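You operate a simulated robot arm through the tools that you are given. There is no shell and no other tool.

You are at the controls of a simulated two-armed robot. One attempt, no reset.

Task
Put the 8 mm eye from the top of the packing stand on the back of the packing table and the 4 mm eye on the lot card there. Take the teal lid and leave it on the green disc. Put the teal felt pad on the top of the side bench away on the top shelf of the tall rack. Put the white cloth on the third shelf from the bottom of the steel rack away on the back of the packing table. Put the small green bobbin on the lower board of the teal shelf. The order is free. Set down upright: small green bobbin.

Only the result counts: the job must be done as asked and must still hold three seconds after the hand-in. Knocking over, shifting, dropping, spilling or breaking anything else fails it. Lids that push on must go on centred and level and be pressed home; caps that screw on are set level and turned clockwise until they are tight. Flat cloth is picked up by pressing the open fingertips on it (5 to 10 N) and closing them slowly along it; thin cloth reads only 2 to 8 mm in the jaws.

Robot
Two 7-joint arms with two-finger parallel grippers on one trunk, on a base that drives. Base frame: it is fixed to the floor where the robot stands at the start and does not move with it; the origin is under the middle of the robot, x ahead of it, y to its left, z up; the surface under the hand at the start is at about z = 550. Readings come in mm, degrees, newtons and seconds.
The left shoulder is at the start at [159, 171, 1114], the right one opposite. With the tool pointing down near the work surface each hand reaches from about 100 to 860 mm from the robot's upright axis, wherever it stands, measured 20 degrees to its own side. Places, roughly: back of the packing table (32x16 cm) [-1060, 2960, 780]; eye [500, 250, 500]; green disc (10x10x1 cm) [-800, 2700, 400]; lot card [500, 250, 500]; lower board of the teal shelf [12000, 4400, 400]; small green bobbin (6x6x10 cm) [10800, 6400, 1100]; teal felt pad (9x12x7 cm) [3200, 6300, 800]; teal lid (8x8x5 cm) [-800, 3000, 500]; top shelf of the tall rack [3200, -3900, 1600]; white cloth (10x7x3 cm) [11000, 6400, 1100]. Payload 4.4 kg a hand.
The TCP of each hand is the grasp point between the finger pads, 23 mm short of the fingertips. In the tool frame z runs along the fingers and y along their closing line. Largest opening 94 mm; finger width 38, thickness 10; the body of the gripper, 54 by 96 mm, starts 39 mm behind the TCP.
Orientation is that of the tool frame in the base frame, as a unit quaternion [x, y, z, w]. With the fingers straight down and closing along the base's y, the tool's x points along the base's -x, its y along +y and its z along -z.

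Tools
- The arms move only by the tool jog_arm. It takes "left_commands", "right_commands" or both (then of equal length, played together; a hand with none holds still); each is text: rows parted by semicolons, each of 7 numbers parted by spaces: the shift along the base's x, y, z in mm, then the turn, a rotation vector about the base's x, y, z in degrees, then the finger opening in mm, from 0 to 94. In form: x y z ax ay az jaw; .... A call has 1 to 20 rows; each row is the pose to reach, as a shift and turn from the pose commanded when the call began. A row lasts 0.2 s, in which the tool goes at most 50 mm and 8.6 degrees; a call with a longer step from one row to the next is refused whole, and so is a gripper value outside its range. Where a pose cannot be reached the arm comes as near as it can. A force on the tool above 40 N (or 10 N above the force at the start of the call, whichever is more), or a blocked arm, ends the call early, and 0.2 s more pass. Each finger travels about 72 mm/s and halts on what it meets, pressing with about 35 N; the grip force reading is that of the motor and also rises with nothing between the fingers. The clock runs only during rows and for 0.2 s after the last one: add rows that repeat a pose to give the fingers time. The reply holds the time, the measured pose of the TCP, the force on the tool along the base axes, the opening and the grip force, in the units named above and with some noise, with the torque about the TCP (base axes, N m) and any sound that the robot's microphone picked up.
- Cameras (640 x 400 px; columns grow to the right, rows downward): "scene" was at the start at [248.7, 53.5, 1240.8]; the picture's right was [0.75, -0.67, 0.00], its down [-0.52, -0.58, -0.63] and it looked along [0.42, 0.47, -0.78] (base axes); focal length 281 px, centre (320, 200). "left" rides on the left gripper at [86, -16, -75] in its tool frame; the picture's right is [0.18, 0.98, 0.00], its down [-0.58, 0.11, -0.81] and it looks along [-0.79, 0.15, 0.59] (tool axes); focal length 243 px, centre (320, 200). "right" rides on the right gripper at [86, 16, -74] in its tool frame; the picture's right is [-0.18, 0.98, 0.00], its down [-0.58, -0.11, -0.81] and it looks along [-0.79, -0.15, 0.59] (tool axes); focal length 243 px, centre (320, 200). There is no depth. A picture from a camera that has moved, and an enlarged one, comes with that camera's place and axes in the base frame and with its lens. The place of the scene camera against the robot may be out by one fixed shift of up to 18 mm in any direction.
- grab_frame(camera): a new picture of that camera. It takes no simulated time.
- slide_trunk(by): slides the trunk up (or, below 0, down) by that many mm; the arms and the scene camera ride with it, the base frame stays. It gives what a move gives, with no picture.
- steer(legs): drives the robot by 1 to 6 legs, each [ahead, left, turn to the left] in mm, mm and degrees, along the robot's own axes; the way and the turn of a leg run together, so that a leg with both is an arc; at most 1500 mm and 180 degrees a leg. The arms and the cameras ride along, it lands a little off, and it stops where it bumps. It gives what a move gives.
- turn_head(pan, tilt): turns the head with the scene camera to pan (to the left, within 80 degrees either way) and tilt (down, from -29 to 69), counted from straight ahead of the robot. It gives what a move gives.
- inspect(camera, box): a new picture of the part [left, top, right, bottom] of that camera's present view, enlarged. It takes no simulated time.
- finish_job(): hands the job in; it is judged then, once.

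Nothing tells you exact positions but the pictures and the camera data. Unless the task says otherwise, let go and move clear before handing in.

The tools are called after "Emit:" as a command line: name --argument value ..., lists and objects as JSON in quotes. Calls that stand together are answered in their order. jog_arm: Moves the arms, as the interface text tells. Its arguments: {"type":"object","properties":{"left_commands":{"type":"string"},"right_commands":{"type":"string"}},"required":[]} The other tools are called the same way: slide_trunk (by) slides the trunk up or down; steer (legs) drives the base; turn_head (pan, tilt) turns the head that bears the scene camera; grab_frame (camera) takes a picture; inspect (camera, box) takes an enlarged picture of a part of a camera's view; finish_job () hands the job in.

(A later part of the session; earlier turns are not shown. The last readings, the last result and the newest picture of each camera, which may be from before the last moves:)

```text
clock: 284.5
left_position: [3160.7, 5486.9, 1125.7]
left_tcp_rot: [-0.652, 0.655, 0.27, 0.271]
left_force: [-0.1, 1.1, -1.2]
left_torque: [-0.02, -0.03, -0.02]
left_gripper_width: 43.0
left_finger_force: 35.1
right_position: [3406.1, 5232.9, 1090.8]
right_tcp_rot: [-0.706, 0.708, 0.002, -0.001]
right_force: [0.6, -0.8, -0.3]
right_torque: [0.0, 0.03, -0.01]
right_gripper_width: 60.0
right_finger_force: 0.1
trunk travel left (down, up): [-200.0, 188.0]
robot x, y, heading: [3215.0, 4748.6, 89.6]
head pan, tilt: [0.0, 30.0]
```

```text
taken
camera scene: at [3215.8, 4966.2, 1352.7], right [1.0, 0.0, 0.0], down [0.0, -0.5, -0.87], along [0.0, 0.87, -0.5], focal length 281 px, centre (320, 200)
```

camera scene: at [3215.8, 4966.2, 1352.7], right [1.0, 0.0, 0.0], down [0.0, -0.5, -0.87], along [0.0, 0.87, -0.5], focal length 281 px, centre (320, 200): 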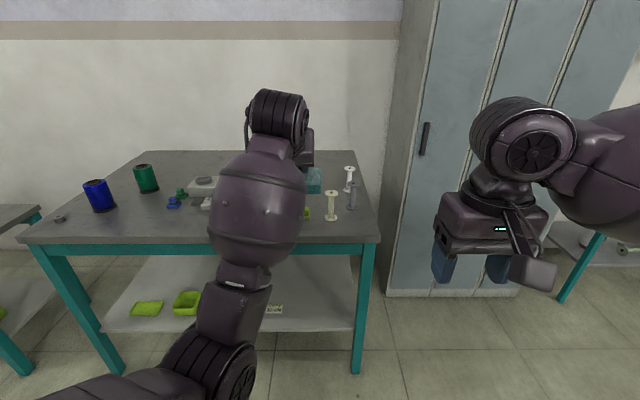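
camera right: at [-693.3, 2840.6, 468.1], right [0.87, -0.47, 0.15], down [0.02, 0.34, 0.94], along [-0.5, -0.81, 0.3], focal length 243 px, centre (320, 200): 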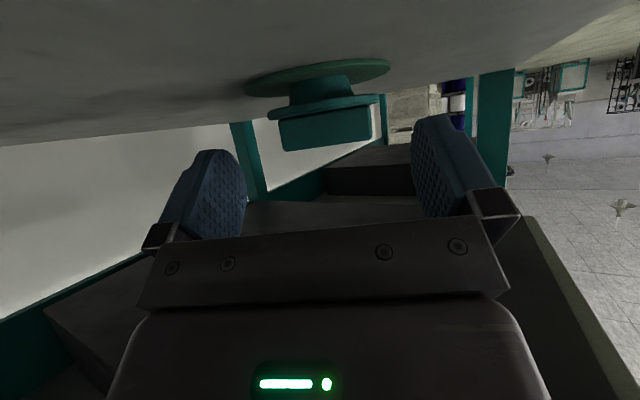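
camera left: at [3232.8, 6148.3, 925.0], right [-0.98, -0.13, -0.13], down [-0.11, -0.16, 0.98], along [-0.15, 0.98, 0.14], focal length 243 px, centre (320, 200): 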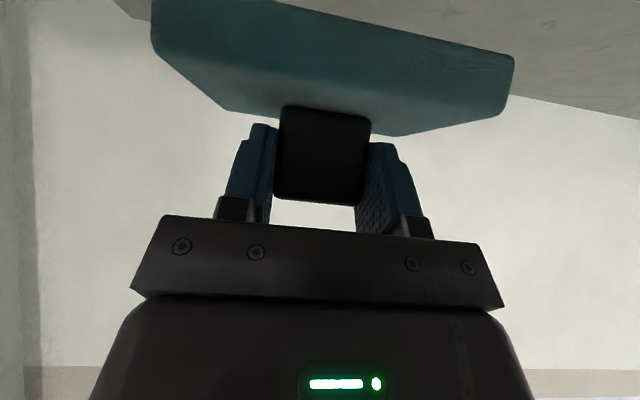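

The bench is undisturbed and the pad is secure in the left hand. I tuck that arm in a bit and look east toward the steel rack.

Emit:
jog_arm --left_commands "-38 -23 0 0 0 0 25; -76 -46 0 0 0 0 25; -114 -68 0 0 0 0 25; -152 -90 0 0 0 0 25; -190 -113 0 0 0 0 25; -227 -136 0 0 0 0 25; -227 -136 0 0 0 0 25"

Emit:
turn_head --pan -70 --tilt 8

Emit:
grab_frame --camera "scene"

Emit:
inspect --camera "scene" --box '[80, 120, 400, 260]'

```text
clock: 285.9
left_position: [3038.1, 5361.3, 1199.3]
left_tcp_rot: [-0.505, 0.73, 0.398, 0.234]
left_force: [0.6, -0.8, -0.5]
left_torque: [-0.03, 0.0, -0.02]
left_gripper_width: 43.5
left_finger_force: 34.9
right_position: [3407.9, 5233.4, 1092.7]
right_tcp_rot: [-0.706, 0.709, 0.002, -0.002]
right_force: [-0.3, -0.1, 0.1]
right_torque: [0.04, 0.01, -0.02]
right_gripper_width: 60.1
right_finger_force: 0.0
trunk travel left (down, up): [-200.0, 188.0]
robot x, y, heading: [3216.0, 4751.9, 89.6]
head pan, tilt: [0.0, 30.0]
stopped in row 6 (left hand): the arm was blocked; the commanded pose is now the measured one
```

```text
clock: 287.3
left_position: [3037.8, 5363.4, 1198.5]
left_tcp_rot: [-0.505, 0.73, 0.397, 0.235]
left_force: [-0.3, -0.3, -1.2]
left_torque: [0.01, 0.0, 0.03]
left_gripper_width: 43.5
left_finger_force: 35.1
right_position: [3405.7, 5233.6, 1091.1]
right_tcp_rot: [-0.705, 0.71, 0.001, -0.001]
right_force: [1.0, -0.3, -0.2]
right_torque: [0.01, -0.02, -0.01]
right_gripper_width: 60.1
right_finger_force: 0.1
trunk travel left (down, up): [-200.0, 188.0]
robot x, y, heading: [3218.2, 4750.4, 89.6]
head pan, tilt: [-70.0, 8.0]
```

```text
taken
camera scene: at [3302.2, 4907.6, 1388.2], right [0.34, -0.94, 0.0], down [-0.13, -0.05, -0.99], along [0.93, 0.34, -0.14], focal length 281 px, centre (320, 200)
```

scene: 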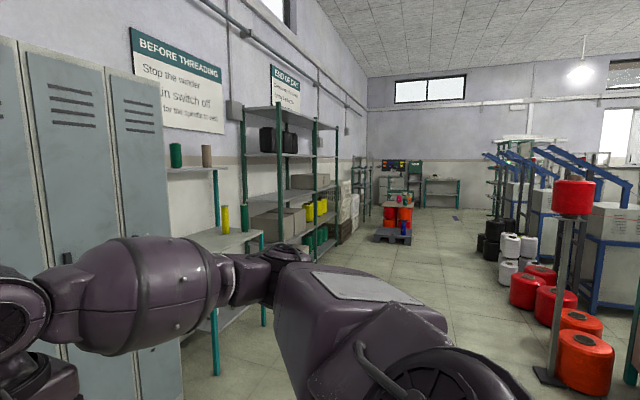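

```text
2.00 times, centred on (240, 190) of scene
camera zoom: at [3302.2, 4907.6, 1388.2], right [0.34, -0.94, 0.0], down [-0.13, -0.05, -0.99], along [0.93, 0.34, -0.14], focal length 562 px, centre (480, 220)
```

zoom: 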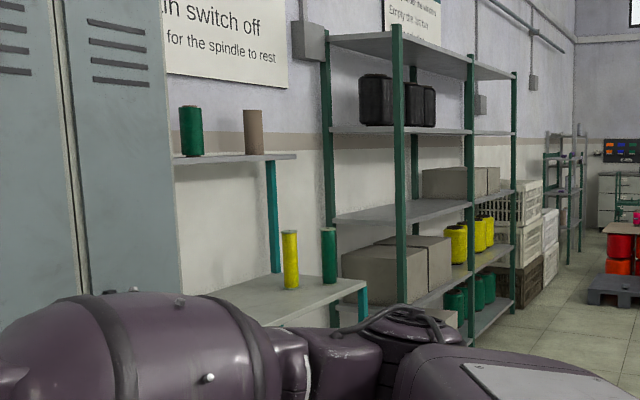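

The tuck pressed my own body, so I bring the left hand forward again into its good posture. East of here I see racks along the wall and an open aisle.

Emit:
jog_arm --left_commands "20 24 -10 -1.8 -3.9 2.4 25; 40 47 -20 -3.6 -7.7 4.8 25; 60 71 -30 -5.4 -11.6 7.2 25; 80 95 -40 -7.2 -15.4 9.6 25; 100 118 -49 -9 -19.3 12 25; 100 118 -49 -9 -19.3 12 25"

Emit:
grab_frame --camera "left"

```text
clock: 288.5
left_position: [3168.5, 5462.8, 1164.5]
left_tcp_rot: [-0.591, 0.689, 0.333, 0.253]
left_force: [0.5, 0.2, -0.5]
left_torque: [-0.02, 0.03, 0.0]
left_gripper_width: 43.3
left_finger_force: 34.9
right_position: [3405.4, 5234.2, 1090.5]
right_tcp_rot: [-0.705, 0.709, 0.001, -0.001]
right_force: [-0.2, 0.3, 0.1]
right_torque: [0.01, 0.02, 0.03]
right_gripper_width: 60.0
right_finger_force: 0.1
trunk travel left (down, up): [-200.0, 188.0]
robot x, y, heading: [3217.2, 4748.8, 89.7]
head pan, tilt: [-70.0, 8.0]
stopped in row 5 (left hand): the arm was blocked; the commanded pose is now the measured one
```

```text
taken
camera left: at [3172.3, 5349.6, 1145.3], right [-1.0, -0.04, 0.02], down [0.03, -0.23, 0.97], along [-0.04, 0.97, 0.23], focal length 243 px, centre (320, 200)
```

left: 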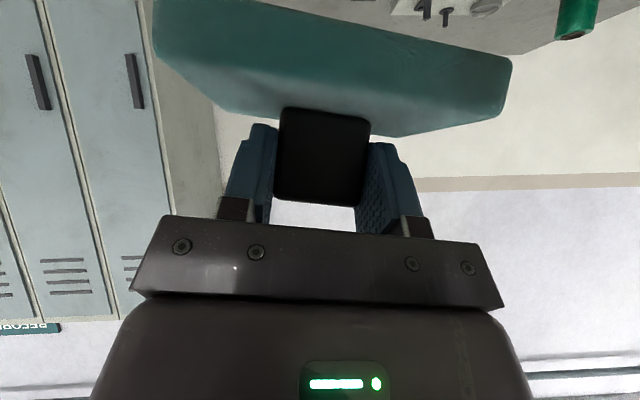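

Emit:
jog_arm --left_commands "0 20 0 -1 -2.3 1.2 25; 0 40 0 -2 -4.5 2.5 25; 0 60 0 -3 -6.8 3.7 25; 0 70 0 -4.1 -9.1 5 25; 0 70 0 -4.1 -9.1 5 25"

Emit:
turn_head --pan 0 --tilt 20

Emit:
grab_frame --camera "scene"

```text
clock: 289.7
left_position: [3170.6, 5531.3, 1164.0]
left_tcp_rot: [-0.649, 0.655, 0.278, 0.267]
left_force: [-0.2, 0.4, -0.2]
left_torque: [-0.05, 0.02, 0.03]
left_gripper_width: 43.4
left_finger_force: 34.8
right_position: [3407.3, 5233.2, 1090.1]
right_tcp_rot: [-0.705, 0.709, 0.002, -0.001]
right_force: [0.7, 0.2, 0.0]
right_torque: [0.0, 0.01, 0.0]
right_gripper_width: 59.9
right_finger_force: 0.0
trunk travel left (down, up): [-200.0, 188.0]
robot x, y, heading: [3213.6, 4748.2, 89.7]
head pan, tilt: [-70.0, 8.0]
```

```text
clock: 291.1
left_position: [3169.0, 5533.2, 1167.6]
left_tcp_rot: [-0.65, 0.653, 0.28, 0.27]
left_force: [-0.6, -0.5, -0.9]
left_torque: [0.01, 0.02, -0.05]
left_gripper_width: 43.2
left_finger_force: 35.1
right_position: [3406.1, 5233.9, 1092.0]
right_tcp_rot: [-0.706, 0.709, 0.001, -0.001]
right_force: [-0.5, 0.5, 0.0]
right_torque: [-0.03, 0.0, -0.02]
right_gripper_width: 60.0
right_finger_force: 0.0
trunk travel left (down, up): [-200.0, 188.0]
robot x, y, heading: [3218.4, 4750.4, 89.6]
head pan, tilt: [0.0, 20.0]
```

```text
taken
camera scene: at [3215.8, 4969.3, 1368.7], right [1.0, -0.01, 0.0], down [0.0, -0.34, -0.94], along [0.01, 0.94, -0.34], focal length 281 px, centre (320, 200)
```

scene: 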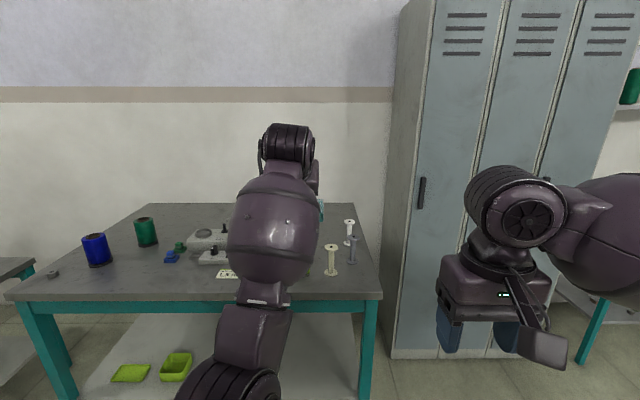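

For carrying, the pad may hang tilted, so I turn the left tool straight down and bring that arm into its compact posture.

Emit:
jog_arm --left_commands "-10 -15 0 -7 0 0 25; -25 -35 -5 -14 0 0 25; -45 -60 -10 -21 0 0 25; -70 -90 -20 -28 0 0 25; -100 -120 -30 -35 0 0 25; -130 -150 -40 -42 0 0 25; -160 -180 -50 -45 0 0 25; -195 -205 -55 -45 0 0 25; -225 -228 -60 -45 0 0 25; -250 -243 -60 -45 0 0 25; -250 -243 -60 -45 0 0 25"

Emit:
grab_frame --camera "scene"

Emit:
grab_frame --camera "left"

```text
clock: 291.9
left_position: [3165.9, 5462.5, 1229.1]
left_tcp_rot: [-0.606, 0.708, 0.346, 0.11]
left_force: [0.0, 1.3, -1.4]
left_torque: [-0.06, -0.07, -0.01]
left_gripper_width: 43.4
left_finger_force: 35.3
left hand out of reach, approached as far as the arm can: row 4
right_position: [3405.1, 5232.9, 1092.5]
right_tcp_rot: [-0.705, 0.709, 0.002, -0.001]
right_force: [-0.1, 0.4, 0.3]
right_torque: [-0.01, -0.05, -0.03]
right_gripper_width: 59.9
right_finger_force: 0.1
trunk travel left (down, up): [-200.0, 188.0]
robot x, y, heading: [3212.9, 4749.6, 89.8]
head pan, tilt: [0.0, 20.0]
stopped in row 4 (left hand): the arm was blocked; the commanded pose is now the measured one
```

```text
taken
camera scene: at [3214.8, 4967.9, 1369.4], right [1.0, -0.01, 0.0], down [0.0, -0.34, -0.94], along [0.01, 0.94, -0.34], focal length 281 px, centre (320, 200)
```

scene: 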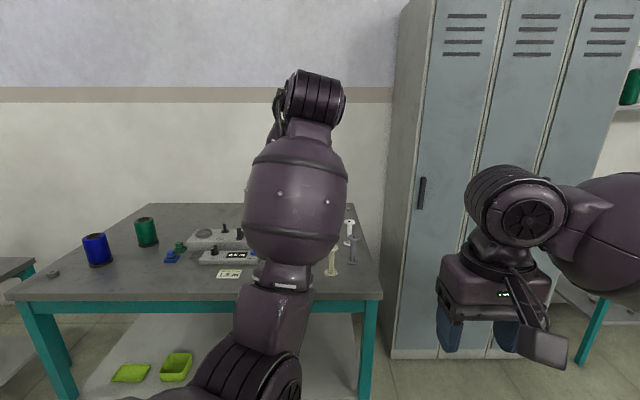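

```text
taken
camera left: at [3179.1, 5348.2, 1228.2], right [-0.96, -0.12, 0.24], down [0.25, -0.04, 0.97], along [-0.1, 0.99, 0.07], focal length 243 px, centre (320, 200)
```

left: 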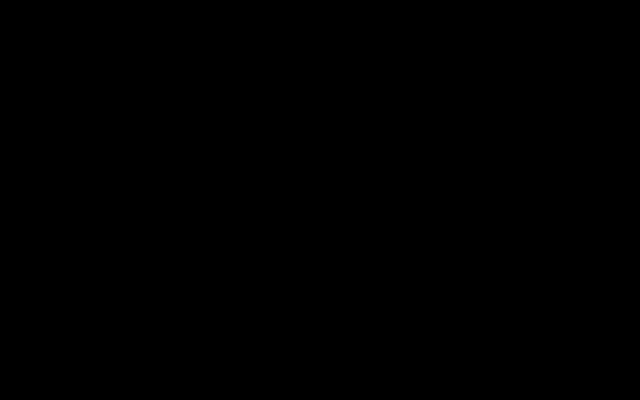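

The wrist folded against its own forearm, since the elbow is low in this posture. I return to the earlier pitched pose low and forward, and then retrace the path that worked before.

Emit:
jog_arm --left_commands "-8 14 -20 1 -3 0 25; -16 27 -45 2 -6 0 25; -25 40 -70 3 -9 0 25; -35 50 -95 4 -12 0.1 25; -45 60 -120 5 -15 0.2 25; -52 65 -140 6 -18 0.3 25; -57 68 -154 6.7 -21 0.4 25; -57 68 -154 6.7 -21 0.4 25"

Emit:
grab_frame --camera "left"

```text
clock: 293.7
left_position: [3093.6, 5536.6, 1084.4]
left_tcp_rot: [0.652, -0.649, -0.289, -0.266]
left_force: [0.5, -0.8, -1.1]
left_torque: [0.01, 0.01, 0.01]
left_gripper_width: 43.3
left_finger_force: 35.2
right_position: [3405.6, 5234.0, 1092.0]
right_tcp_rot: [-0.705, 0.709, 0.002, -0.002]
right_force: [0.6, 0.9, -0.3]
right_torque: [0.0, -0.02, 0.01]
right_gripper_width: 60.1
right_finger_force: 0.1
trunk travel left (down, up): [-200.0, 188.0]
robot x, y, heading: [3215.8, 4750.8, 89.9]
head pan, tilt: [0.0, 20.0]
```

```text
taken
camera left: at [3111.7, 5423.8, 1072.0], right [-0.98, -0.14, -0.1], down [-0.08, -0.18, 0.98], along [-0.16, 0.97, 0.17], focal length 243 px, centre (320, 200)
```

left: 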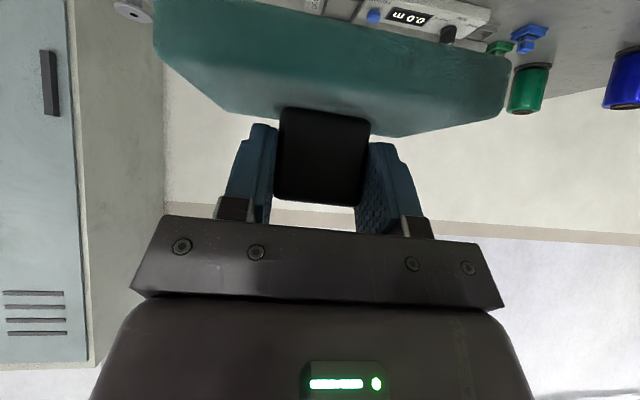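

Emit:
jog_arm --left_commands "-25 5 -12 0 0 0 25; -50 10 -25 0 0 0 25; -80 14 -38 0 0 0 25; -105 14 -50 0 0 0 25; -128 14 -60 0 0 0 25; -130 10 -60 -6.5 0 0 25; -132 0 -60 -13 0 0 25; -134 -10 -60 -19.5 0 0 25; -136 -20 -60 -26 0 0 25; -138 -30 -60 -32.5 0 0 25; -140 -40 -60 -39 0 0 25; -142 -50 -60 -45 0 0 25; -142 -50 -60 -45 0 0 25"

Emit:
grab_frame --camera "scene"

```text
clock: 296.1
left_position: [3080.2, 5507.3, 1132.9]
left_tcp_rot: [-0.571, 0.778, 0.261, -0.026]
left_force: [-0.4, -0.1, -1.0]
left_torque: [-0.02, -0.09, -0.04]
left_gripper_width: 43.1
left_finger_force: 35.2
left hand out of reach, approached as far as the arm can: row 10
right_position: [3403.8, 5232.6, 1093.4]
right_tcp_rot: [-0.706, 0.708, 0.001, -0.001]
right_force: [0.0, -0.2, -0.1]
right_torque: [0.02, -0.04, -0.05]
right_gripper_width: 60.1
right_finger_force: 0.1
trunk travel left (down, up): [-200.0, 188.0]
robot x, y, heading: [3212.5, 4748.8, 89.7]
head pan, tilt: [0.0, 20.0]
stopped in row 12 (left hand): the arm was blocked; the commanded pose is now the measured one
```

```text
taken
camera scene: at [3213.6, 4967.9, 1369.5], right [1.0, -0.01, 0.0], down [0.0, -0.34, -0.94], along [0.01, 0.94, -0.34], focal length 281 px, centre (320, 200)
```

scene: 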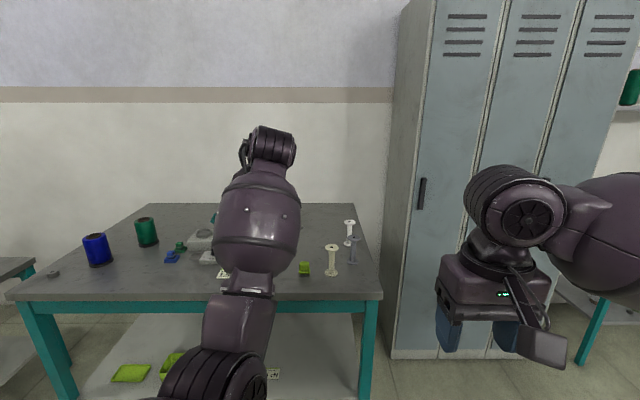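

The elbow is still in its low posture. I swing the extended arm out to the left, as I did before, so the elbow can come round.

Emit:
jog_arm --left_commands "-20 20 -10 4 -2.7 4.5 25; -50 35 -20 8 -5.3 9 25; -90 45 -30 12 -8 13.4 25; -135 55 -40 16 -10.7 17.9 25; -180 60 -50 20 -13.4 22.3 25; -225 62 -60 24 -16 26.8 25; -270 62 -70 28 -18.7 31.2 25; -315 62 -80 31.8 -21.4 35.7 25; -360 62 -90 31.8 -21.4 35.7 25; -400 60 -97 31.8 -21.4 35.7 25; -443 59 -103 31.8 -21.4 35.7 25; -443 59 -103 31.8 -21.4 35.7 25"

Emit:
grab_frame --camera "scene"

```text
clock: 298.8
left_position: [2638.9, 5568.8, 1028.3]
left_tcp_rot: [0.8, -0.463, -0.33, -0.194]
left_force: [0.5, 1.1, -0.8]
left_torque: [0.01, -0.02, 0.0]
left_gripper_width: 43.1
left_finger_force: 34.6
right_position: [3404.5, 5234.9, 1092.1]
right_tcp_rot: [-0.705, 0.709, 0.002, -0.002]
right_force: [0.3, 1.0, 0.0]
right_torque: [-0.04, 0.03, -0.03]
right_gripper_width: 59.9
right_finger_force: 0.1
trunk travel left (down, up): [-200.0, 188.0]
robot x, y, heading: [3216.5, 4750.9, 89.8]
head pan, tilt: [0.0, 20.0]
```

```text
taken
camera scene: at [3215.3, 4970.2, 1368.7], right [1.0, 0.0, 0.0], down [0.0, -0.34, -0.94], along [0.0, 0.94, -0.34], focal length 281 px, centre (320, 200)
```

scene: 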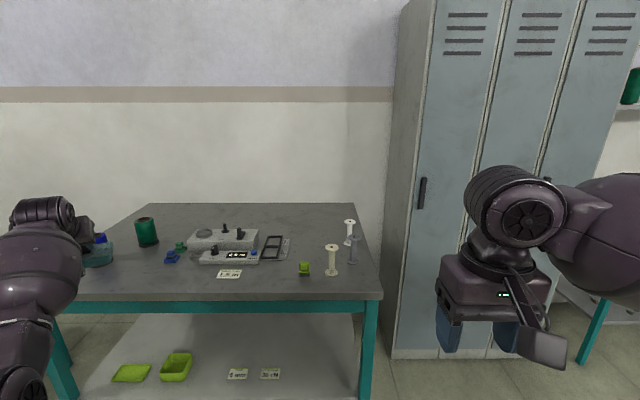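

That worked. Now I turn the tool straight down here, with the arm extended, then draw it in.

Emit:
jog_arm --left_commands "0 0 0 -5.6 -3.2 0 25; 0 0 5 -11.1 -6.4 0 25; 0 0 10 -16.7 -9.6 0 25; 0 0 15 -22.3 -12.9 0 25; 0 0 20 -27.9 -16 0 25; 0 0 25 -33.4 -19.3 0 25; 0 0 30 -39 -22.5 0 25; 0 0 30 -39 -22.5 0 25"

Emit:
grab_frame --camera "scene"

```text
clock: 300.6
left_position: [2658.9, 5530.2, 1054.5]
left_tcp_rot: [0.866, -0.5, 0.002, -0.001]
left_force: [0.1, 0.6, -1.1]
left_torque: [0.01, 0.05, 0.0]
left_gripper_width: 43.0
left_finger_force: 34.9
left hand out of reach, approached as far as the arm can: row 5, 6, 7, 8
right_position: [3402.9, 5233.7, 1092.7]
right_tcp_rot: [-0.706, 0.709, 0.003, -0.001]
right_force: [-0.4, -0.6, 0.4]
right_torque: [0.02, -0.01, 0.0]
right_gripper_width: 60.1
right_finger_force: 0.1
trunk travel left (down, up): [-200.0, 188.0]
robot x, y, heading: [3213.3, 4750.0, 90.0]
head pan, tilt: [0.0, 20.0]
```

```text
taken
camera scene: at [3214.3, 4969.1, 1369.0], right [1.0, 0.0, 0.0], down [0.0, -0.34, -0.94], along [0.0, 0.94, -0.34], focal length 281 px, centre (320, 200)
```

scene: 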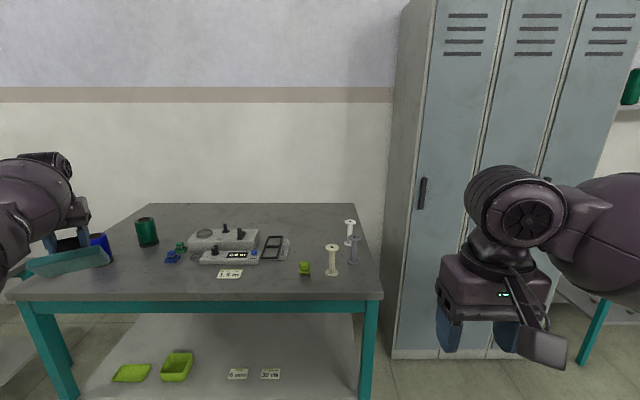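

The tool points straight down now. I draw the hand in beside the body.

Emit:
jog_arm --left_commands "15 -35 0 0 0 -4 25; 35 -70 0 0 0 -8 25; 60 -105 0 0 0 -12 25; 85 -140 0 0 0 -16 25; 110 -175 0 0 0 -20 25; 135 -210 0 0 0 -24 25; 165 -245 0 0 0 -28 25; 200 -275 0 0 0 -30 25; 200 -275 0 0 0 -30 25"

Emit:
grab_frame --camera "left"

```text
clock: 302.6
left_position: [2860.8, 5257.7, 1054.0]
left_tcp_rot: [0.707, -0.707, 0.003, -0.001]
left_force: [-0.9, -0.1, -0.9]
left_torque: [-0.02, 0.01, 0.0]
left_gripper_width: 43.3
left_finger_force: 35.2
right_position: [3402.7, 5234.5, 1091.9]
right_tcp_rot: [-0.706, 0.708, 0.002, -0.002]
right_force: [-0.4, -0.1, 0.7]
right_torque: [-0.03, 0.04, -0.02]
right_gripper_width: 60.1
right_finger_force: 0.0
trunk travel left (down, up): [-200.0, 188.0]
robot x, y, heading: [3214.6, 4752.4, 89.8]
head pan, tilt: [0.0, 20.0]
```

```text
taken
camera left: at [2876.6, 5170.2, 1127.9], right [-0.98, -0.18, 0.0], down [-0.11, 0.58, 0.8], along [-0.15, 0.79, -0.59], focal length 243 px, centre (320, 200)
```

left: 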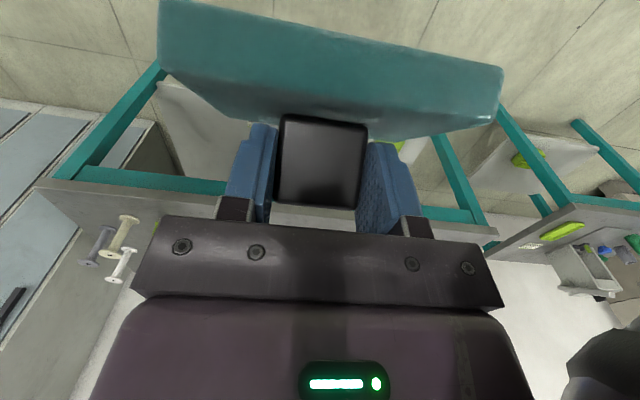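

Both arms are compact now. I turn east and drive along the aisle, in stages.

Emit:
steer --legs '[[0, 0, -93.5], [1400, 0, 0], [1400, 0, 0], [1400, 0, 0]]'

Emit:
turn_head --pan 20 --tilt 10

Emit:
grab_frame --camera "scene"

Emit:
inspect --camera "scene" --box '[160, 100, 480, 300]'

```text
clock: 326.5
left_position: [7915.2, 5076.2, 1053.3]
left_tcp_rot: [-0.005, 1.0, -0.003, -0.002]
left_force: [-0.3, 0.3, -1.1]
left_torque: [-0.03, 0.01, 0.03]
left_gripper_width: 43.3
left_finger_force: 34.6
right_position: [7897.3, 4532.5, 1091.9]
right_tcp_rot: [-0.002, 1.0, 0.003, 0.001]
right_force: [0.4, -0.3, -1.0]
right_torque: [0.0, 0.01, -0.02]
right_gripper_width: 59.9
right_finger_force: 0.1
trunk travel left (down, up): [-200.0, 188.0]
robot x, y, heading: [7411.5, 4719.8, -0.3]
head pan, tilt: [0.0, 20.0]
```

```text
clock: 327.4
left_position: [7913.5, 5076.7, 1053.7]
left_tcp_rot: [-0.005, 1.0, -0.003, -0.002]
left_force: [0.4, 0.7, -0.7]
left_torque: [0.01, 0.0, -0.02]
left_gripper_width: 43.4
left_finger_force: 34.1
right_position: [7896.5, 4532.7, 1091.6]
right_tcp_rot: [-0.003, 1.0, 0.002, 0.0]
right_force: [0.0, 0.1, 0.8]
right_torque: [0.03, -0.01, 0.02]
right_gripper_width: 60.1
right_finger_force: 0.1
trunk travel left (down, up): [-200.0, 188.0]
robot x, y, heading: [7410.3, 4720.6, -0.1]
head pan, tilt: [20.0, 10.0]
```

```text
taken
camera scene: at [7626.9, 4748.5, 1385.0], right [0.35, -0.94, 0.0], down [-0.16, -0.06, -0.98], along [0.92, 0.34, -0.17], focal length 281 px, centre (320, 200)
```

scene: 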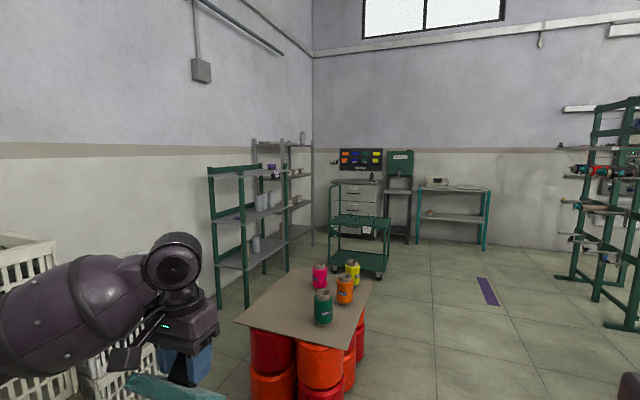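

```text
2.00 times, centred on (320, 200) of scene
camera zoom: at [7626.9, 4748.5, 1385.0], right [0.35, -0.94, 0.0], down [-0.16, -0.06, -0.98], along [0.92, 0.34, -0.17], focal length 562 px, centre (320, 200)
```

zoom: 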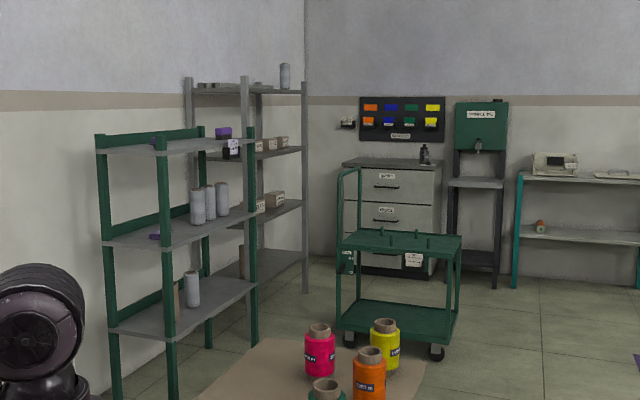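

Ahead on the left I see a green rack, the grey steel rack behind it in the corner, and a green trolley in front. I pass the drum table with some side clearance and go closer for a look.

Emit:
steer --legs '[[0, -180, 0], [1450, 0, 0], [650, 0, 0]]'

Emit:
turn_head --pan 50 --tilt 15

Emit:
grab_frame --camera "scene"

Emit:
turn_head --pan 0 --tilt 15

Emit:
grab_frame --camera "scene"

```text
clock: 339.7
left_position: [10033.4, 4933.6, 1053.7]
left_tcp_rot: [-0.01, 1.0, -0.003, -0.002]
left_force: [-0.6, 1.1, -0.5]
left_torque: [0.0, 0.03, 0.0]
left_gripper_width: 43.2
left_finger_force: 34.7
right_position: [10022.4, 4390.0, 1091.5]
right_tcp_rot: [-0.007, 1.0, 0.002, 0.0]
right_force: [-0.7, -0.1, 0.1]
right_torque: [0.03, 0.01, 0.01]
right_gripper_width: 59.9
right_finger_force: 0.2
trunk travel left (down, up): [-200.0, 188.0]
robot x, y, heading: [9535.3, 4571.5, 0.7]
head pan, tilt: [20.0, 10.0]
```

```text
clock: 340.6
left_position: [10034.6, 4932.5, 1053.7]
left_tcp_rot: [-0.01, 1.0, -0.003, -0.002]
left_force: [0.2, 0.9, -0.2]
left_torque: [-0.03, -0.06, 0.01]
left_gripper_width: 43.2
left_finger_force: 35.2
right_position: [10023.2, 4389.8, 1090.6]
right_tcp_rot: [-0.008, 1.0, 0.003, 0.0]
right_force: [0.2, -0.3, 0.7]
right_torque: [-0.01, 0.01, 0.0]
right_gripper_width: 60.0
right_finger_force: 0.1
trunk travel left (down, up): [-200.0, 188.0]
robot x, y, heading: [9534.5, 4569.3, 1.0]
head pan, tilt: [50.0, 15.0]
```

```text
taken
camera scene: at [9722.2, 4641.9, 1376.9], right [0.77, -0.63, 0.0], down [-0.16, -0.2, -0.97], along [0.61, 0.75, -0.26], focal length 281 px, centre (320, 200)
```

scene: 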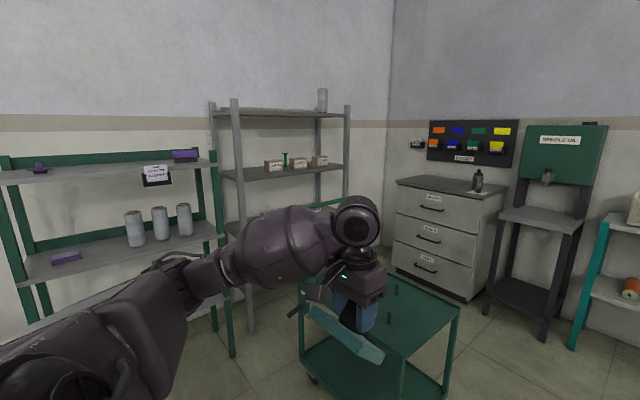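

```text
clock: 341.8
left_position: [10033.6, 4935.0, 1054.5]
left_tcp_rot: [-0.01, 1.0, -0.004, 0.0]
left_force: [0.3, -0.7, -1.2]
left_torque: [0.0, -0.01, -0.01]
left_gripper_width: 43.3
left_finger_force: 34.8
right_position: [10022.2, 4389.9, 1091.0]
right_tcp_rot: [-0.007, 1.0, 0.003, -0.001]
right_force: [0.1, -0.3, 0.3]
right_torque: [0.03, 0.0, 0.02]
right_gripper_width: 60.0
right_finger_force: 0.2
trunk travel left (down, up): [-200.0, 188.0]
robot x, y, heading: [9533.9, 4570.1, 0.9]
head pan, tilt: [0.0, 15.0]
```

```text
taken
camera scene: at [9756.5, 4571.0, 1376.9], right [0.01, -1.0, 0.0], down [-0.26, 0.0, -0.97], along [0.97, 0.01, -0.26], focal length 281 px, centre (320, 200)
```

scene: 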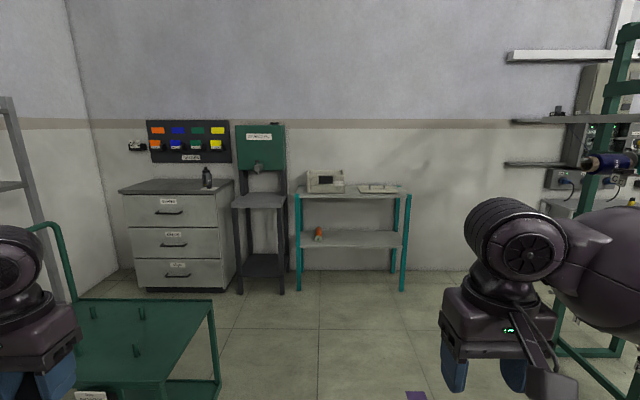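

The green bobbin and small labelled boxes stand on a shelf of the grey steel rack; the small teal shelf is ahead near (12000, 4400). I pass between the trolley and the floor mark and turn to face the steel rack.

Emit:
steer --legs '[[0, -125, -1], [1480, 0, 0], [0, 0, 90], [500, 0, 0]]'

Emit:
turn_head --pan 0 --tilt 15

Emit:
grab_frame --camera "scene"

Emit:
inspect --camera "scene" --box '[180, 60, 460, 240]'

```text
clock: 356.3
left_position: [10725.7, 5278.0, 1054.1]
left_tcp_rot: [-0.696, 0.718, -0.001, 0.002]
left_force: [-0.4, -0.1, -0.2]
left_torque: [0.05, -0.01, 0.01]
left_gripper_width: 43.5
left_finger_force: 35.3
right_position: [11268.5, 5240.0, 1093.0]
right_tcp_rot: [-0.694, 0.72, 0.003, -0.002]
right_force: [-0.4, -0.5, 1.0]
right_torque: [0.02, 0.02, 0.02]
right_gripper_width: 59.9
right_finger_force: 0.0
trunk travel left (down, up): [-200.0, 188.0]
robot x, y, heading: [11061.6, 4762.3, 88.0]
head pan, tilt: [0.0, 15.0]
stopped in leg 4: the robot was blocked; the commanded pose is now the measured one
```

```text
clock: 356.9
left_position: [10725.2, 5278.0, 1054.5]
left_tcp_rot: [-0.696, 0.718, -0.002, 0.001]
left_force: [0.0, 0.2, 0.2]
left_torque: [0.02, -0.02, 0.03]
left_gripper_width: 43.4
left_finger_force: 34.8
right_position: [11269.1, 5241.1, 1093.4]
right_tcp_rot: [-0.695, 0.719, 0.003, -0.001]
right_force: [0.2, 0.2, 1.1]
right_torque: [0.01, 0.01, 0.02]
right_gripper_width: 60.0
right_finger_force: 0.0
trunk travel left (down, up): [-200.0, 188.0]
robot x, y, heading: [11060.6, 4764.6, 88.1]
head pan, tilt: [0.0, 15.0]
```

```text
taken
camera scene: at [11070.8, 4980.9, 1376.9], right [1.0, -0.04, 0.0], down [-0.01, -0.26, -0.97], along [0.03, 0.97, -0.26], focal length 281 px, centre (320, 200)
```

scene: 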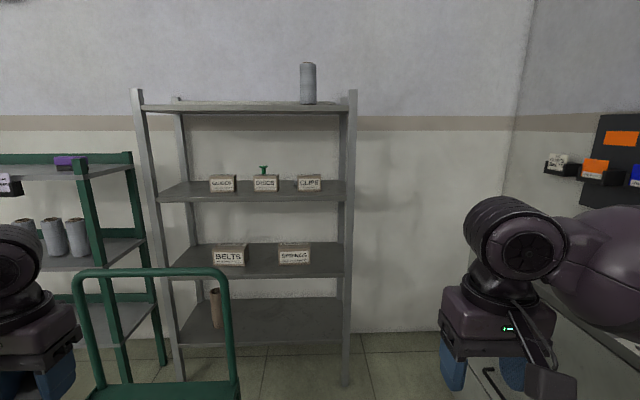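

```text
2.22 times, centred on (320, 150) of scene
camera zoom: at [11070.8, 4980.9, 1376.9], right [1.0, -0.04, 0.0], down [-0.01, -0.26, -0.97], along [0.03, 0.97, -0.26], focal length 625 px, centre (320, 311)
```

zoom: 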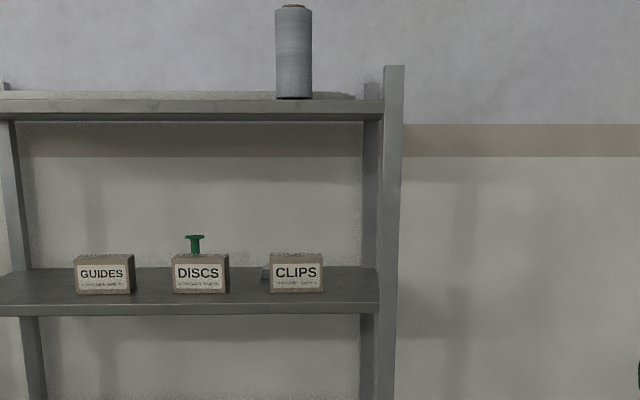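

The base touched the green trolley, so I back off at once and keep well to its right. The third shelf carries three boxes (GUIDES, DISCS, CLIPS) with the green bobbin behind DISCS.

Emit:
steer --legs '[[-120, 0, 1.9]]'

Emit:
steer --legs '[[0, -270, 0]]'

Emit:
turn_head --pan 15 --tilt 35

Emit:
grab_frame --camera "scene"

```text
clock: 358.1
left_position: [10705.0, 5144.9, 1055.5]
left_tcp_rot: [0.709, -0.705, 0.002, -0.002]
left_force: [0.5, 0.5, -0.7]
left_torque: [0.05, -0.03, 0.02]
left_gripper_width: 43.1
left_finger_force: 35.3
right_position: [11249.3, 5125.4, 1092.2]
right_tcp_rot: [-0.707, 0.707, 0.003, 0.0]
right_force: [-0.6, -1.0, -0.4]
right_torque: [0.0, 0.02, 0.01]
right_gripper_width: 60.0
right_finger_force: 0.0
trunk travel left (down, up): [-200.0, 188.0]
robot x, y, heading: [11060.2, 4643.6, 90.1]
head pan, tilt: [0.0, 15.0]
```

```text
clock: 361.1
left_position: [10973.4, 5146.7, 1053.9]
left_tcp_rot: [0.709, -0.705, 0.001, -0.002]
left_force: [-0.5, 0.4, -0.8]
left_torque: [0.02, 0.01, -0.01]
left_gripper_width: 43.3
left_finger_force: 34.8
right_position: [11517.3, 5128.6, 1092.6]
right_tcp_rot: [0.707, -0.707, -0.004, 0.002]
right_force: [0.6, 0.9, 0.3]
right_torque: [-0.02, 0.02, 0.03]
right_gripper_width: 59.9
right_finger_force: 0.0
trunk travel left (down, up): [-200.0, 188.0]
robot x, y, heading: [11328.5, 4643.2, 90.0]
head pan, tilt: [0.0, 15.0]
```

```text
clock: 361.9
left_position: [10972.1, 5146.5, 1055.1]
left_tcp_rot: [0.709, -0.705, 0.002, -0.002]
left_force: [0.0, 0.3, -0.2]
left_torque: [0.0, -0.01, 0.02]
left_gripper_width: 43.3
left_finger_force: 35.1
right_position: [11517.4, 5127.7, 1092.9]
right_tcp_rot: [0.707, -0.707, -0.002, 0.001]
right_force: [0.4, -0.6, 0.4]
right_torque: [-0.01, -0.02, 0.01]
right_gripper_width: 60.1
right_finger_force: 0.2
trunk travel left (down, up): [-200.0, 188.0]
robot x, y, heading: [11331.1, 4644.1, 90.0]
head pan, tilt: [15.0, 35.0]
```

```text
taken
camera scene: at [11306.0, 4852.5, 1345.0], right [0.97, 0.26, 0.0], down [0.15, -0.55, -0.82], along [-0.21, 0.79, -0.57], focal length 281 px, centre (320, 200)
```

scene: 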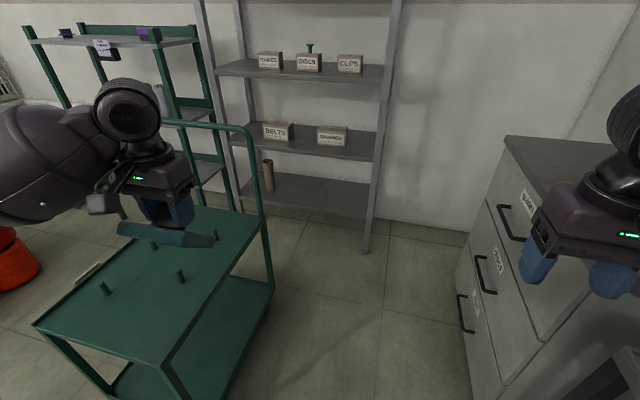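

The trolley's right edge is at x ≈ 10850 with its handle about 1.04 m high. I raise the trunk and the left hand so that the pad passes well above it, then move up to the rack.

Emit:
slide_trunk --by 120

Emit:
jog_arm --left_commands "0 0 25 0 0 0 25; 10 0 50 0 0 0 25; 20 0 75 0 0 0 25; 30 0 80 0 0 0 25; 30 0 80 0 0 0 25"

Emit:
steer --legs '[[780, 70, 0]]'

Emit:
turn_head --pan 25 --tilt 25

Emit:
grab_frame --camera "scene"

Emit:
inspect --camera "scene" --box '[240, 130, 440, 255]'

```text
clock: 363.4
left_position: [10973.8, 5146.4, 1174.5]
left_tcp_rot: [0.71, -0.704, 0.001, -0.002]
left_force: [-0.4, 0.0, 0.2]
left_torque: [0.01, -0.01, 0.01]
left_gripper_width: 43.2
left_finger_force: 34.8
right_position: [11518.2, 5128.6, 1210.9]
right_tcp_rot: [0.708, -0.706, -0.003, 0.001]
right_force: [-0.3, 0.2, -0.5]
right_torque: [-0.02, -0.04, -0.03]
right_gripper_width: 59.7
right_finger_force: 0.0
trunk travel left (down, up): [-320.0, 68.0]
robot x, y, heading: [11329.1, 4645.3, 89.9]
head pan, tilt: [15.0, 35.0]
```

```text
clock: 364.6
left_position: [11003.0, 5146.2, 1257.3]
left_tcp_rot: [0.71, -0.704, 0.002, -0.002]
left_force: [-0.3, -0.5, -1.1]
left_torque: [0.0, 0.0, 0.01]
left_gripper_width: 43.0
left_finger_force: 34.8
right_position: [11516.9, 5127.7, 1212.7]
right_tcp_rot: [0.708, -0.706, -0.003, 0.002]
right_force: [0.2, -0.1, -0.1]
right_torque: [0.0, -0.02, -0.01]
right_gripper_width: 59.9
right_finger_force: 0.1
trunk travel left (down, up): [-320.0, 68.0]
robot x, y, heading: [11331.9, 4646.2, 90.5]
head pan, tilt: [15.0, 35.0]
```

```text
clock: 368.8
left_position: [10934.2, 5926.0, 1256.6]
left_tcp_rot: [0.708, -0.706, 0.002, -0.001]
left_force: [-0.3, 0.1, -0.4]
left_torque: [0.0, -0.04, -0.01]
left_gripper_width: 43.5
left_finger_force: 35.0
right_position: [11447.6, 5905.7, 1212.3]
right_tcp_rot: [-0.707, 0.707, 0.003, -0.002]
right_force: [0.4, 0.2, 0.2]
right_torque: [0.01, 0.01, -0.01]
right_gripper_width: 59.9
right_finger_force: 0.0
trunk travel left (down, up): [-320.0, 68.0]
robot x, y, heading: [11257.0, 5418.1, 89.8]
head pan, tilt: [15.0, 35.0]
```

```text
clock: 369.5
left_position: [10935.7, 5926.1, 1255.8]
left_tcp_rot: [0.709, -0.706, 0.002, -0.001]
left_force: [-0.1, -0.2, -1.3]
left_torque: [0.0, 0.02, 0.04]
left_gripper_width: 43.1
left_finger_force: 35.1
right_position: [11448.3, 5906.2, 1211.8]
right_tcp_rot: [-0.706, 0.708, 0.003, -0.001]
right_force: [0.4, 0.0, -0.6]
right_torque: [-0.01, 0.02, -0.01]
right_gripper_width: 59.9
right_finger_force: 0.2
trunk travel left (down, up): [-320.0, 68.0]
robot x, y, heading: [11261.4, 5423.8, 89.9]
head pan, tilt: [25.0, 25.0]
```

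```text
taken
camera scene: at [11220.6, 5560.7, 1487.8], right [0.91, 0.42, 0.0], down [0.18, -0.38, -0.91], along [-0.38, 0.82, -0.42], focal length 281 px, centre (320, 200)
```

scene: 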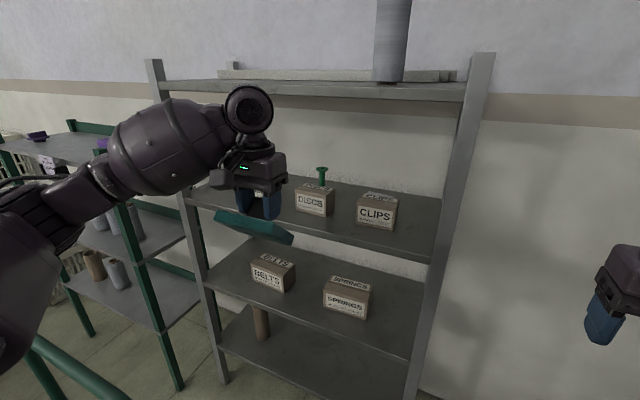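

```text
3.20 times, centred on (340, 192) of scene
camera zoom: at [11220.6, 5560.7, 1487.8], right [0.91, 0.42, 0.0], down [0.18, -0.38, -0.91], along [-0.38, 0.82, -0.42], focal length 900 px, centre (256, 224)
```

zoom: 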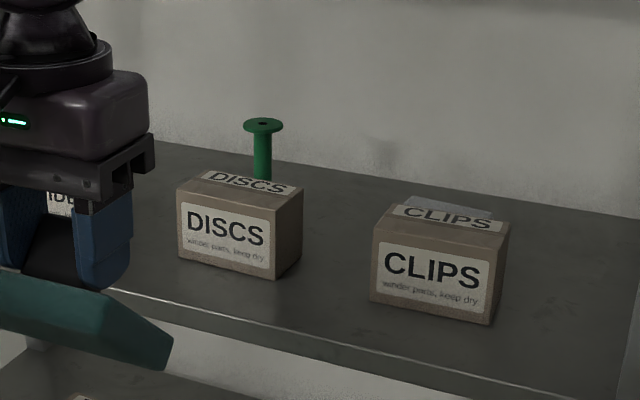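

The bobbin stands behind the DISCS box and a pale cloth lies behind CLIPS; both suit my left arm, which is holding the pad. I'll deliver the pad to the tall rack first, so I back out and drive west again.

Emit:
steer --legs '[[-960, 0, 0], [0, 0, 88], [1450, 0, 0], [1450, 0, 0], [1450, 0, 0]]'

Emit:
turn_head --pan 0 --tilt 15

Emit:
grab_frame --camera "scene"

```text
clock: 398.6
left_position: [6408.7, 4352.6, 1254.8]
left_tcp_rot: [1.0, -0.028, 0.001, -0.002]
left_force: [-0.6, 1.4, -0.4]
left_torque: [-0.02, 0.02, -0.01]
left_gripper_width: 43.4
left_finger_force: 35.2
right_position: [6459.7, 4864.9, 1211.8]
right_tcp_rot: [1.0, -0.031, -0.001, 0.003]
right_force: [-0.7, -0.3, 0.5]
right_torque: [0.01, -0.03, -0.03]
right_gripper_width: 59.9
right_finger_force: 0.1
trunk travel left (down, up): [-320.0, 68.0]
robot x, y, heading: [6930.6, 4645.4, 176.5]
head pan, tilt: [25.0, 25.0]
```

```text
clock: 399.5
left_position: [6408.3, 4351.3, 1257.0]
left_tcp_rot: [1.0, -0.028, 0.0, -0.002]
left_force: [0.4, -0.4, -0.8]
left_torque: [0.02, -0.02, -0.01]
left_gripper_width: 43.4
left_finger_force: 35.0
right_position: [6458.5, 4863.2, 1211.9]
right_tcp_rot: [1.0, -0.03, -0.002, 0.003]
right_force: [0.7, 0.3, -0.3]
right_torque: [-0.01, 0.01, 0.0]
right_gripper_width: 60.2
right_finger_force: 0.0
trunk travel left (down, up): [-320.0, 68.0]
robot x, y, heading: [6934.1, 4648.8, 176.5]
head pan, tilt: [0.0, 15.0]
```

```text
taken
camera scene: at [6778.9, 4652.7, 1504.0], right [0.06, 1.0, 0.0], down [0.26, -0.02, -0.97], along [-0.96, 0.06, -0.26], focal length 281 px, centre (320, 200)
```

scene: 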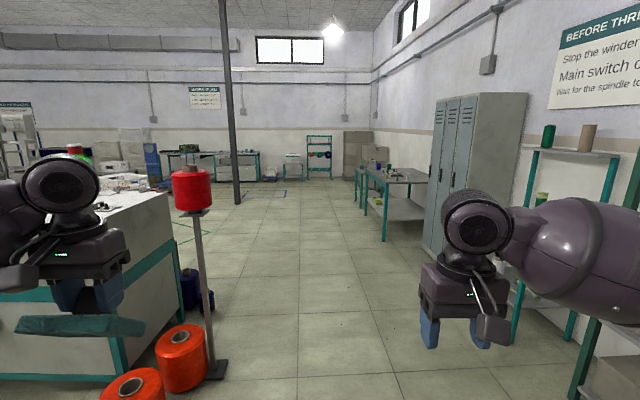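

The aisle west is clear. I drive on toward the north end of the packing-table corridor.

Emit:
steer --legs '[[1450, 0, 0], [1450, 0, 0], [1450, 0, 0], [0, 0, 32], [1470, 0, 0], [1400, 0, 0]]'

Emit:
turn_head --pan 40 --tilt 20

Emit:
grab_frame --camera "scene"

```text
clock: 405.1
left_position: [5207.4, 4402.8, 1252.3]
left_tcp_rot: [1.0, -0.009, 0.006, 0.001]
left_force: [-0.3, 0.7, -0.2]
left_torque: [-0.03, 0.0, 0.02]
left_gripper_width: 43.3
left_finger_force: 34.9
right_position: [5244.2, 4919.6, 1214.1]
right_tcp_rot: [1.0, -0.018, -0.002, 0.005]
right_force: [-0.2, -0.2, 0.2]
right_torque: [-0.01, 0.0, -0.01]
right_gripper_width: 60.0
right_finger_force: 0.1
trunk travel left (down, up): [-320.0, 68.0]
robot x, y, heading: [5721.4, 4713.7, 177.9]
head pan, tilt: [0.0, 15.0]
stopped in leg 1: the robot was blocked; the commanded pose is now the measured one
```

```text
clock: 406.2
left_position: [5209.5, 4401.8, 1253.6]
left_tcp_rot: [1.0, -0.011, 0.006, 0.0]
left_force: [0.4, -0.2, -0.6]
left_torque: [-0.03, 0.0, -0.03]
left_gripper_width: 43.3
left_finger_force: 35.3
right_position: [5245.7, 4917.6, 1212.8]
right_tcp_rot: [1.0, -0.017, -0.004, 0.005]
right_force: [0.3, 0.7, -0.2]
right_torque: [0.0, -0.05, -0.05]
right_gripper_width: 60.1
right_finger_force: 0.1
trunk travel left (down, up): [-320.0, 68.0]
robot x, y, heading: [5719.2, 4706.6, 178.0]
head pan, tilt: [40.0, 20.0]
```

```text
taken
camera scene: at [5591.1, 4655.8, 1496.7], right [-0.61, 0.79, 0.0], down [0.27, 0.21, -0.94], along [-0.74, -0.58, -0.34], focal length 281 px, centre (320, 200)
```

scene: 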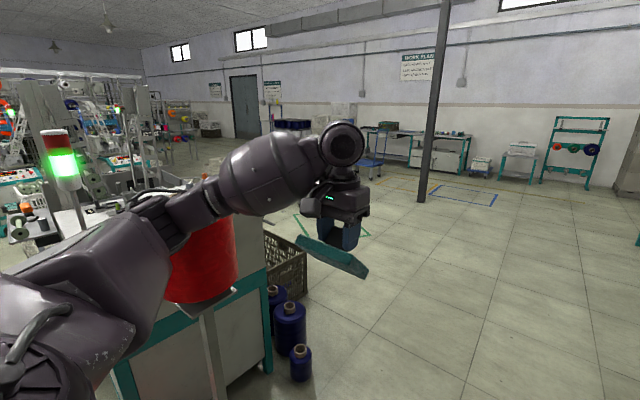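

I touched the red bobbin stand with my left arm. I move away sideways at once and check that it still stands.

Emit:
steer --legs '[[-60, -60, 0], [0, -300, 0]]'

Emit:
turn_head --pan 50 --tilt 25

Emit:
grab_frame --camera "scene"

```text
clock: 410.2
left_position: [5277.0, 4757.1, 1249.8]
left_tcp_rot: [1.0, -0.01, 0.008, -0.001]
left_force: [0.6, -0.1, -0.4]
left_torque: [0.0, 0.03, 0.01]
left_gripper_width: 43.4
left_finger_force: 34.9
right_position: [5314.4, 5272.9, 1213.3]
right_tcp_rot: [1.0, -0.018, -0.002, 0.004]
right_force: [-0.9, 0.6, 0.2]
right_torque: [0.02, -0.02, 0.01]
right_gripper_width: 60.2
right_finger_force: 0.0
trunk travel left (down, up): [-320.0, 68.0]
robot x, y, heading: [5792.3, 5067.4, 177.8]
head pan, tilt: [40.0, 20.0]
```

```text
clock: 410.9
left_position: [5275.8, 4756.5, 1249.7]
left_tcp_rot: [1.0, -0.011, 0.007, -0.001]
left_force: [0.9, -0.6, -0.3]
left_torque: [0.01, 0.02, -0.01]
left_gripper_width: 43.3
left_finger_force: 34.6
right_position: [5313.4, 5272.7, 1212.8]
right_tcp_rot: [1.0, -0.018, 0.0, 0.003]
right_force: [0.2, -0.4, -0.1]
right_torque: [0.01, 0.0, 0.01]
right_gripper_width: 60.4
right_finger_force: 0.0
trunk travel left (down, up): [-320.0, 68.0]
robot x, y, heading: [5794.6, 5065.8, 178.3]
head pan, tilt: [50.0, 25.0]
```

```text
taken
camera scene: at [5670.1, 4998.2, 1487.9], right [-0.74, 0.67, 0.0], down [0.28, 0.31, -0.91], along [-0.61, -0.67, -0.42], focal length 281 px, centre (320, 200)
```

scene: 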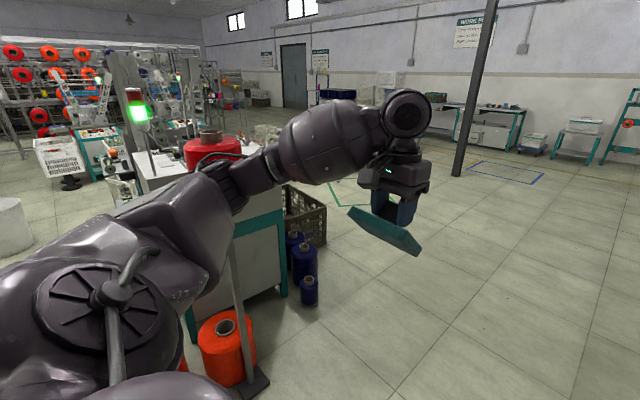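

The stand is upright and where I had measured it before. I continue west with more distance.

Emit:
steer --legs '[[0, 0, 4.5], [1450, 0, 0], [1450, 0, 0], [0, 0, 23.5], [1450, 0, 0], [1400, 0, 0]]'

Emit:
turn_head --pan 40 --tilt 20

Emit:
grab_frame --camera "scene"

```text
clock: 440.1
left_position: [19.5, 3229.5, 1250.3]
left_tcp_rot: [0.972, 0.237, 0.007, -0.003]
left_force: [-0.6, 0.5, -0.1]
left_torque: [0.01, -0.01, 0.0]
left_gripper_width: 43.3
left_finger_force: 34.8
right_position: [-197.3, 3699.3, 1211.9]
right_tcp_rot: [0.973, 0.231, 0.0, 0.004]
right_force: [0.1, 0.6, -0.5]
right_torque: [0.0, 0.01, -0.05]
right_gripper_width: 60.0
right_finger_force: 0.1
trunk travel left (down, up): [-320.0, 68.0]
robot x, y, heading: [322.6, 3750.7, -153.4]
head pan, tilt: [50.0, 25.0]
```

```text
clock: 440.8
left_position: [18.9, 3229.9, 1251.0]
left_tcp_rot: [0.971, 0.237, 0.007, -0.003]
left_force: [1.0, -0.1, -0.8]
left_torque: [0.01, 0.01, -0.04]
left_gripper_width: 43.1
left_finger_force: 35.5
right_position: [-195.9, 3701.5, 1211.7]
right_tcp_rot: [0.973, 0.231, 0.0, 0.003]
right_force: [0.1, 0.6, 0.7]
right_torque: [-0.02, -0.03, -0.04]
right_gripper_width: 59.9
right_finger_force: 0.1
trunk travel left (down, up): [-320.0, 68.0]
robot x, y, heading: [324.0, 3750.0, -153.4]
head pan, tilt: [40.0, 20.0]
```

```text
taken
camera scene: at [231.4, 3634.7, 1495.9], right [-0.92, 0.4, 0.0], down [0.14, 0.31, -0.94], along [-0.37, -0.86, -0.34], focal length 281 px, centre (320, 200)
```

scene: 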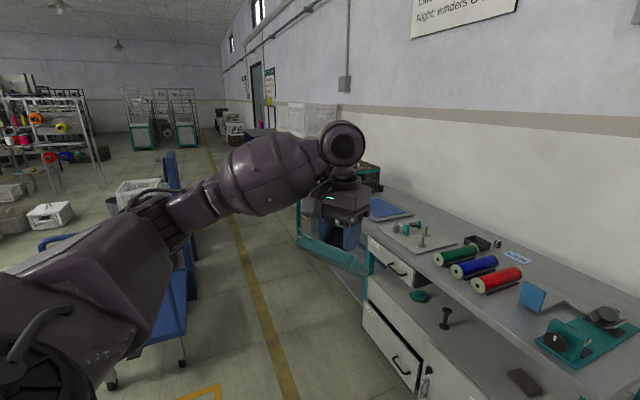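

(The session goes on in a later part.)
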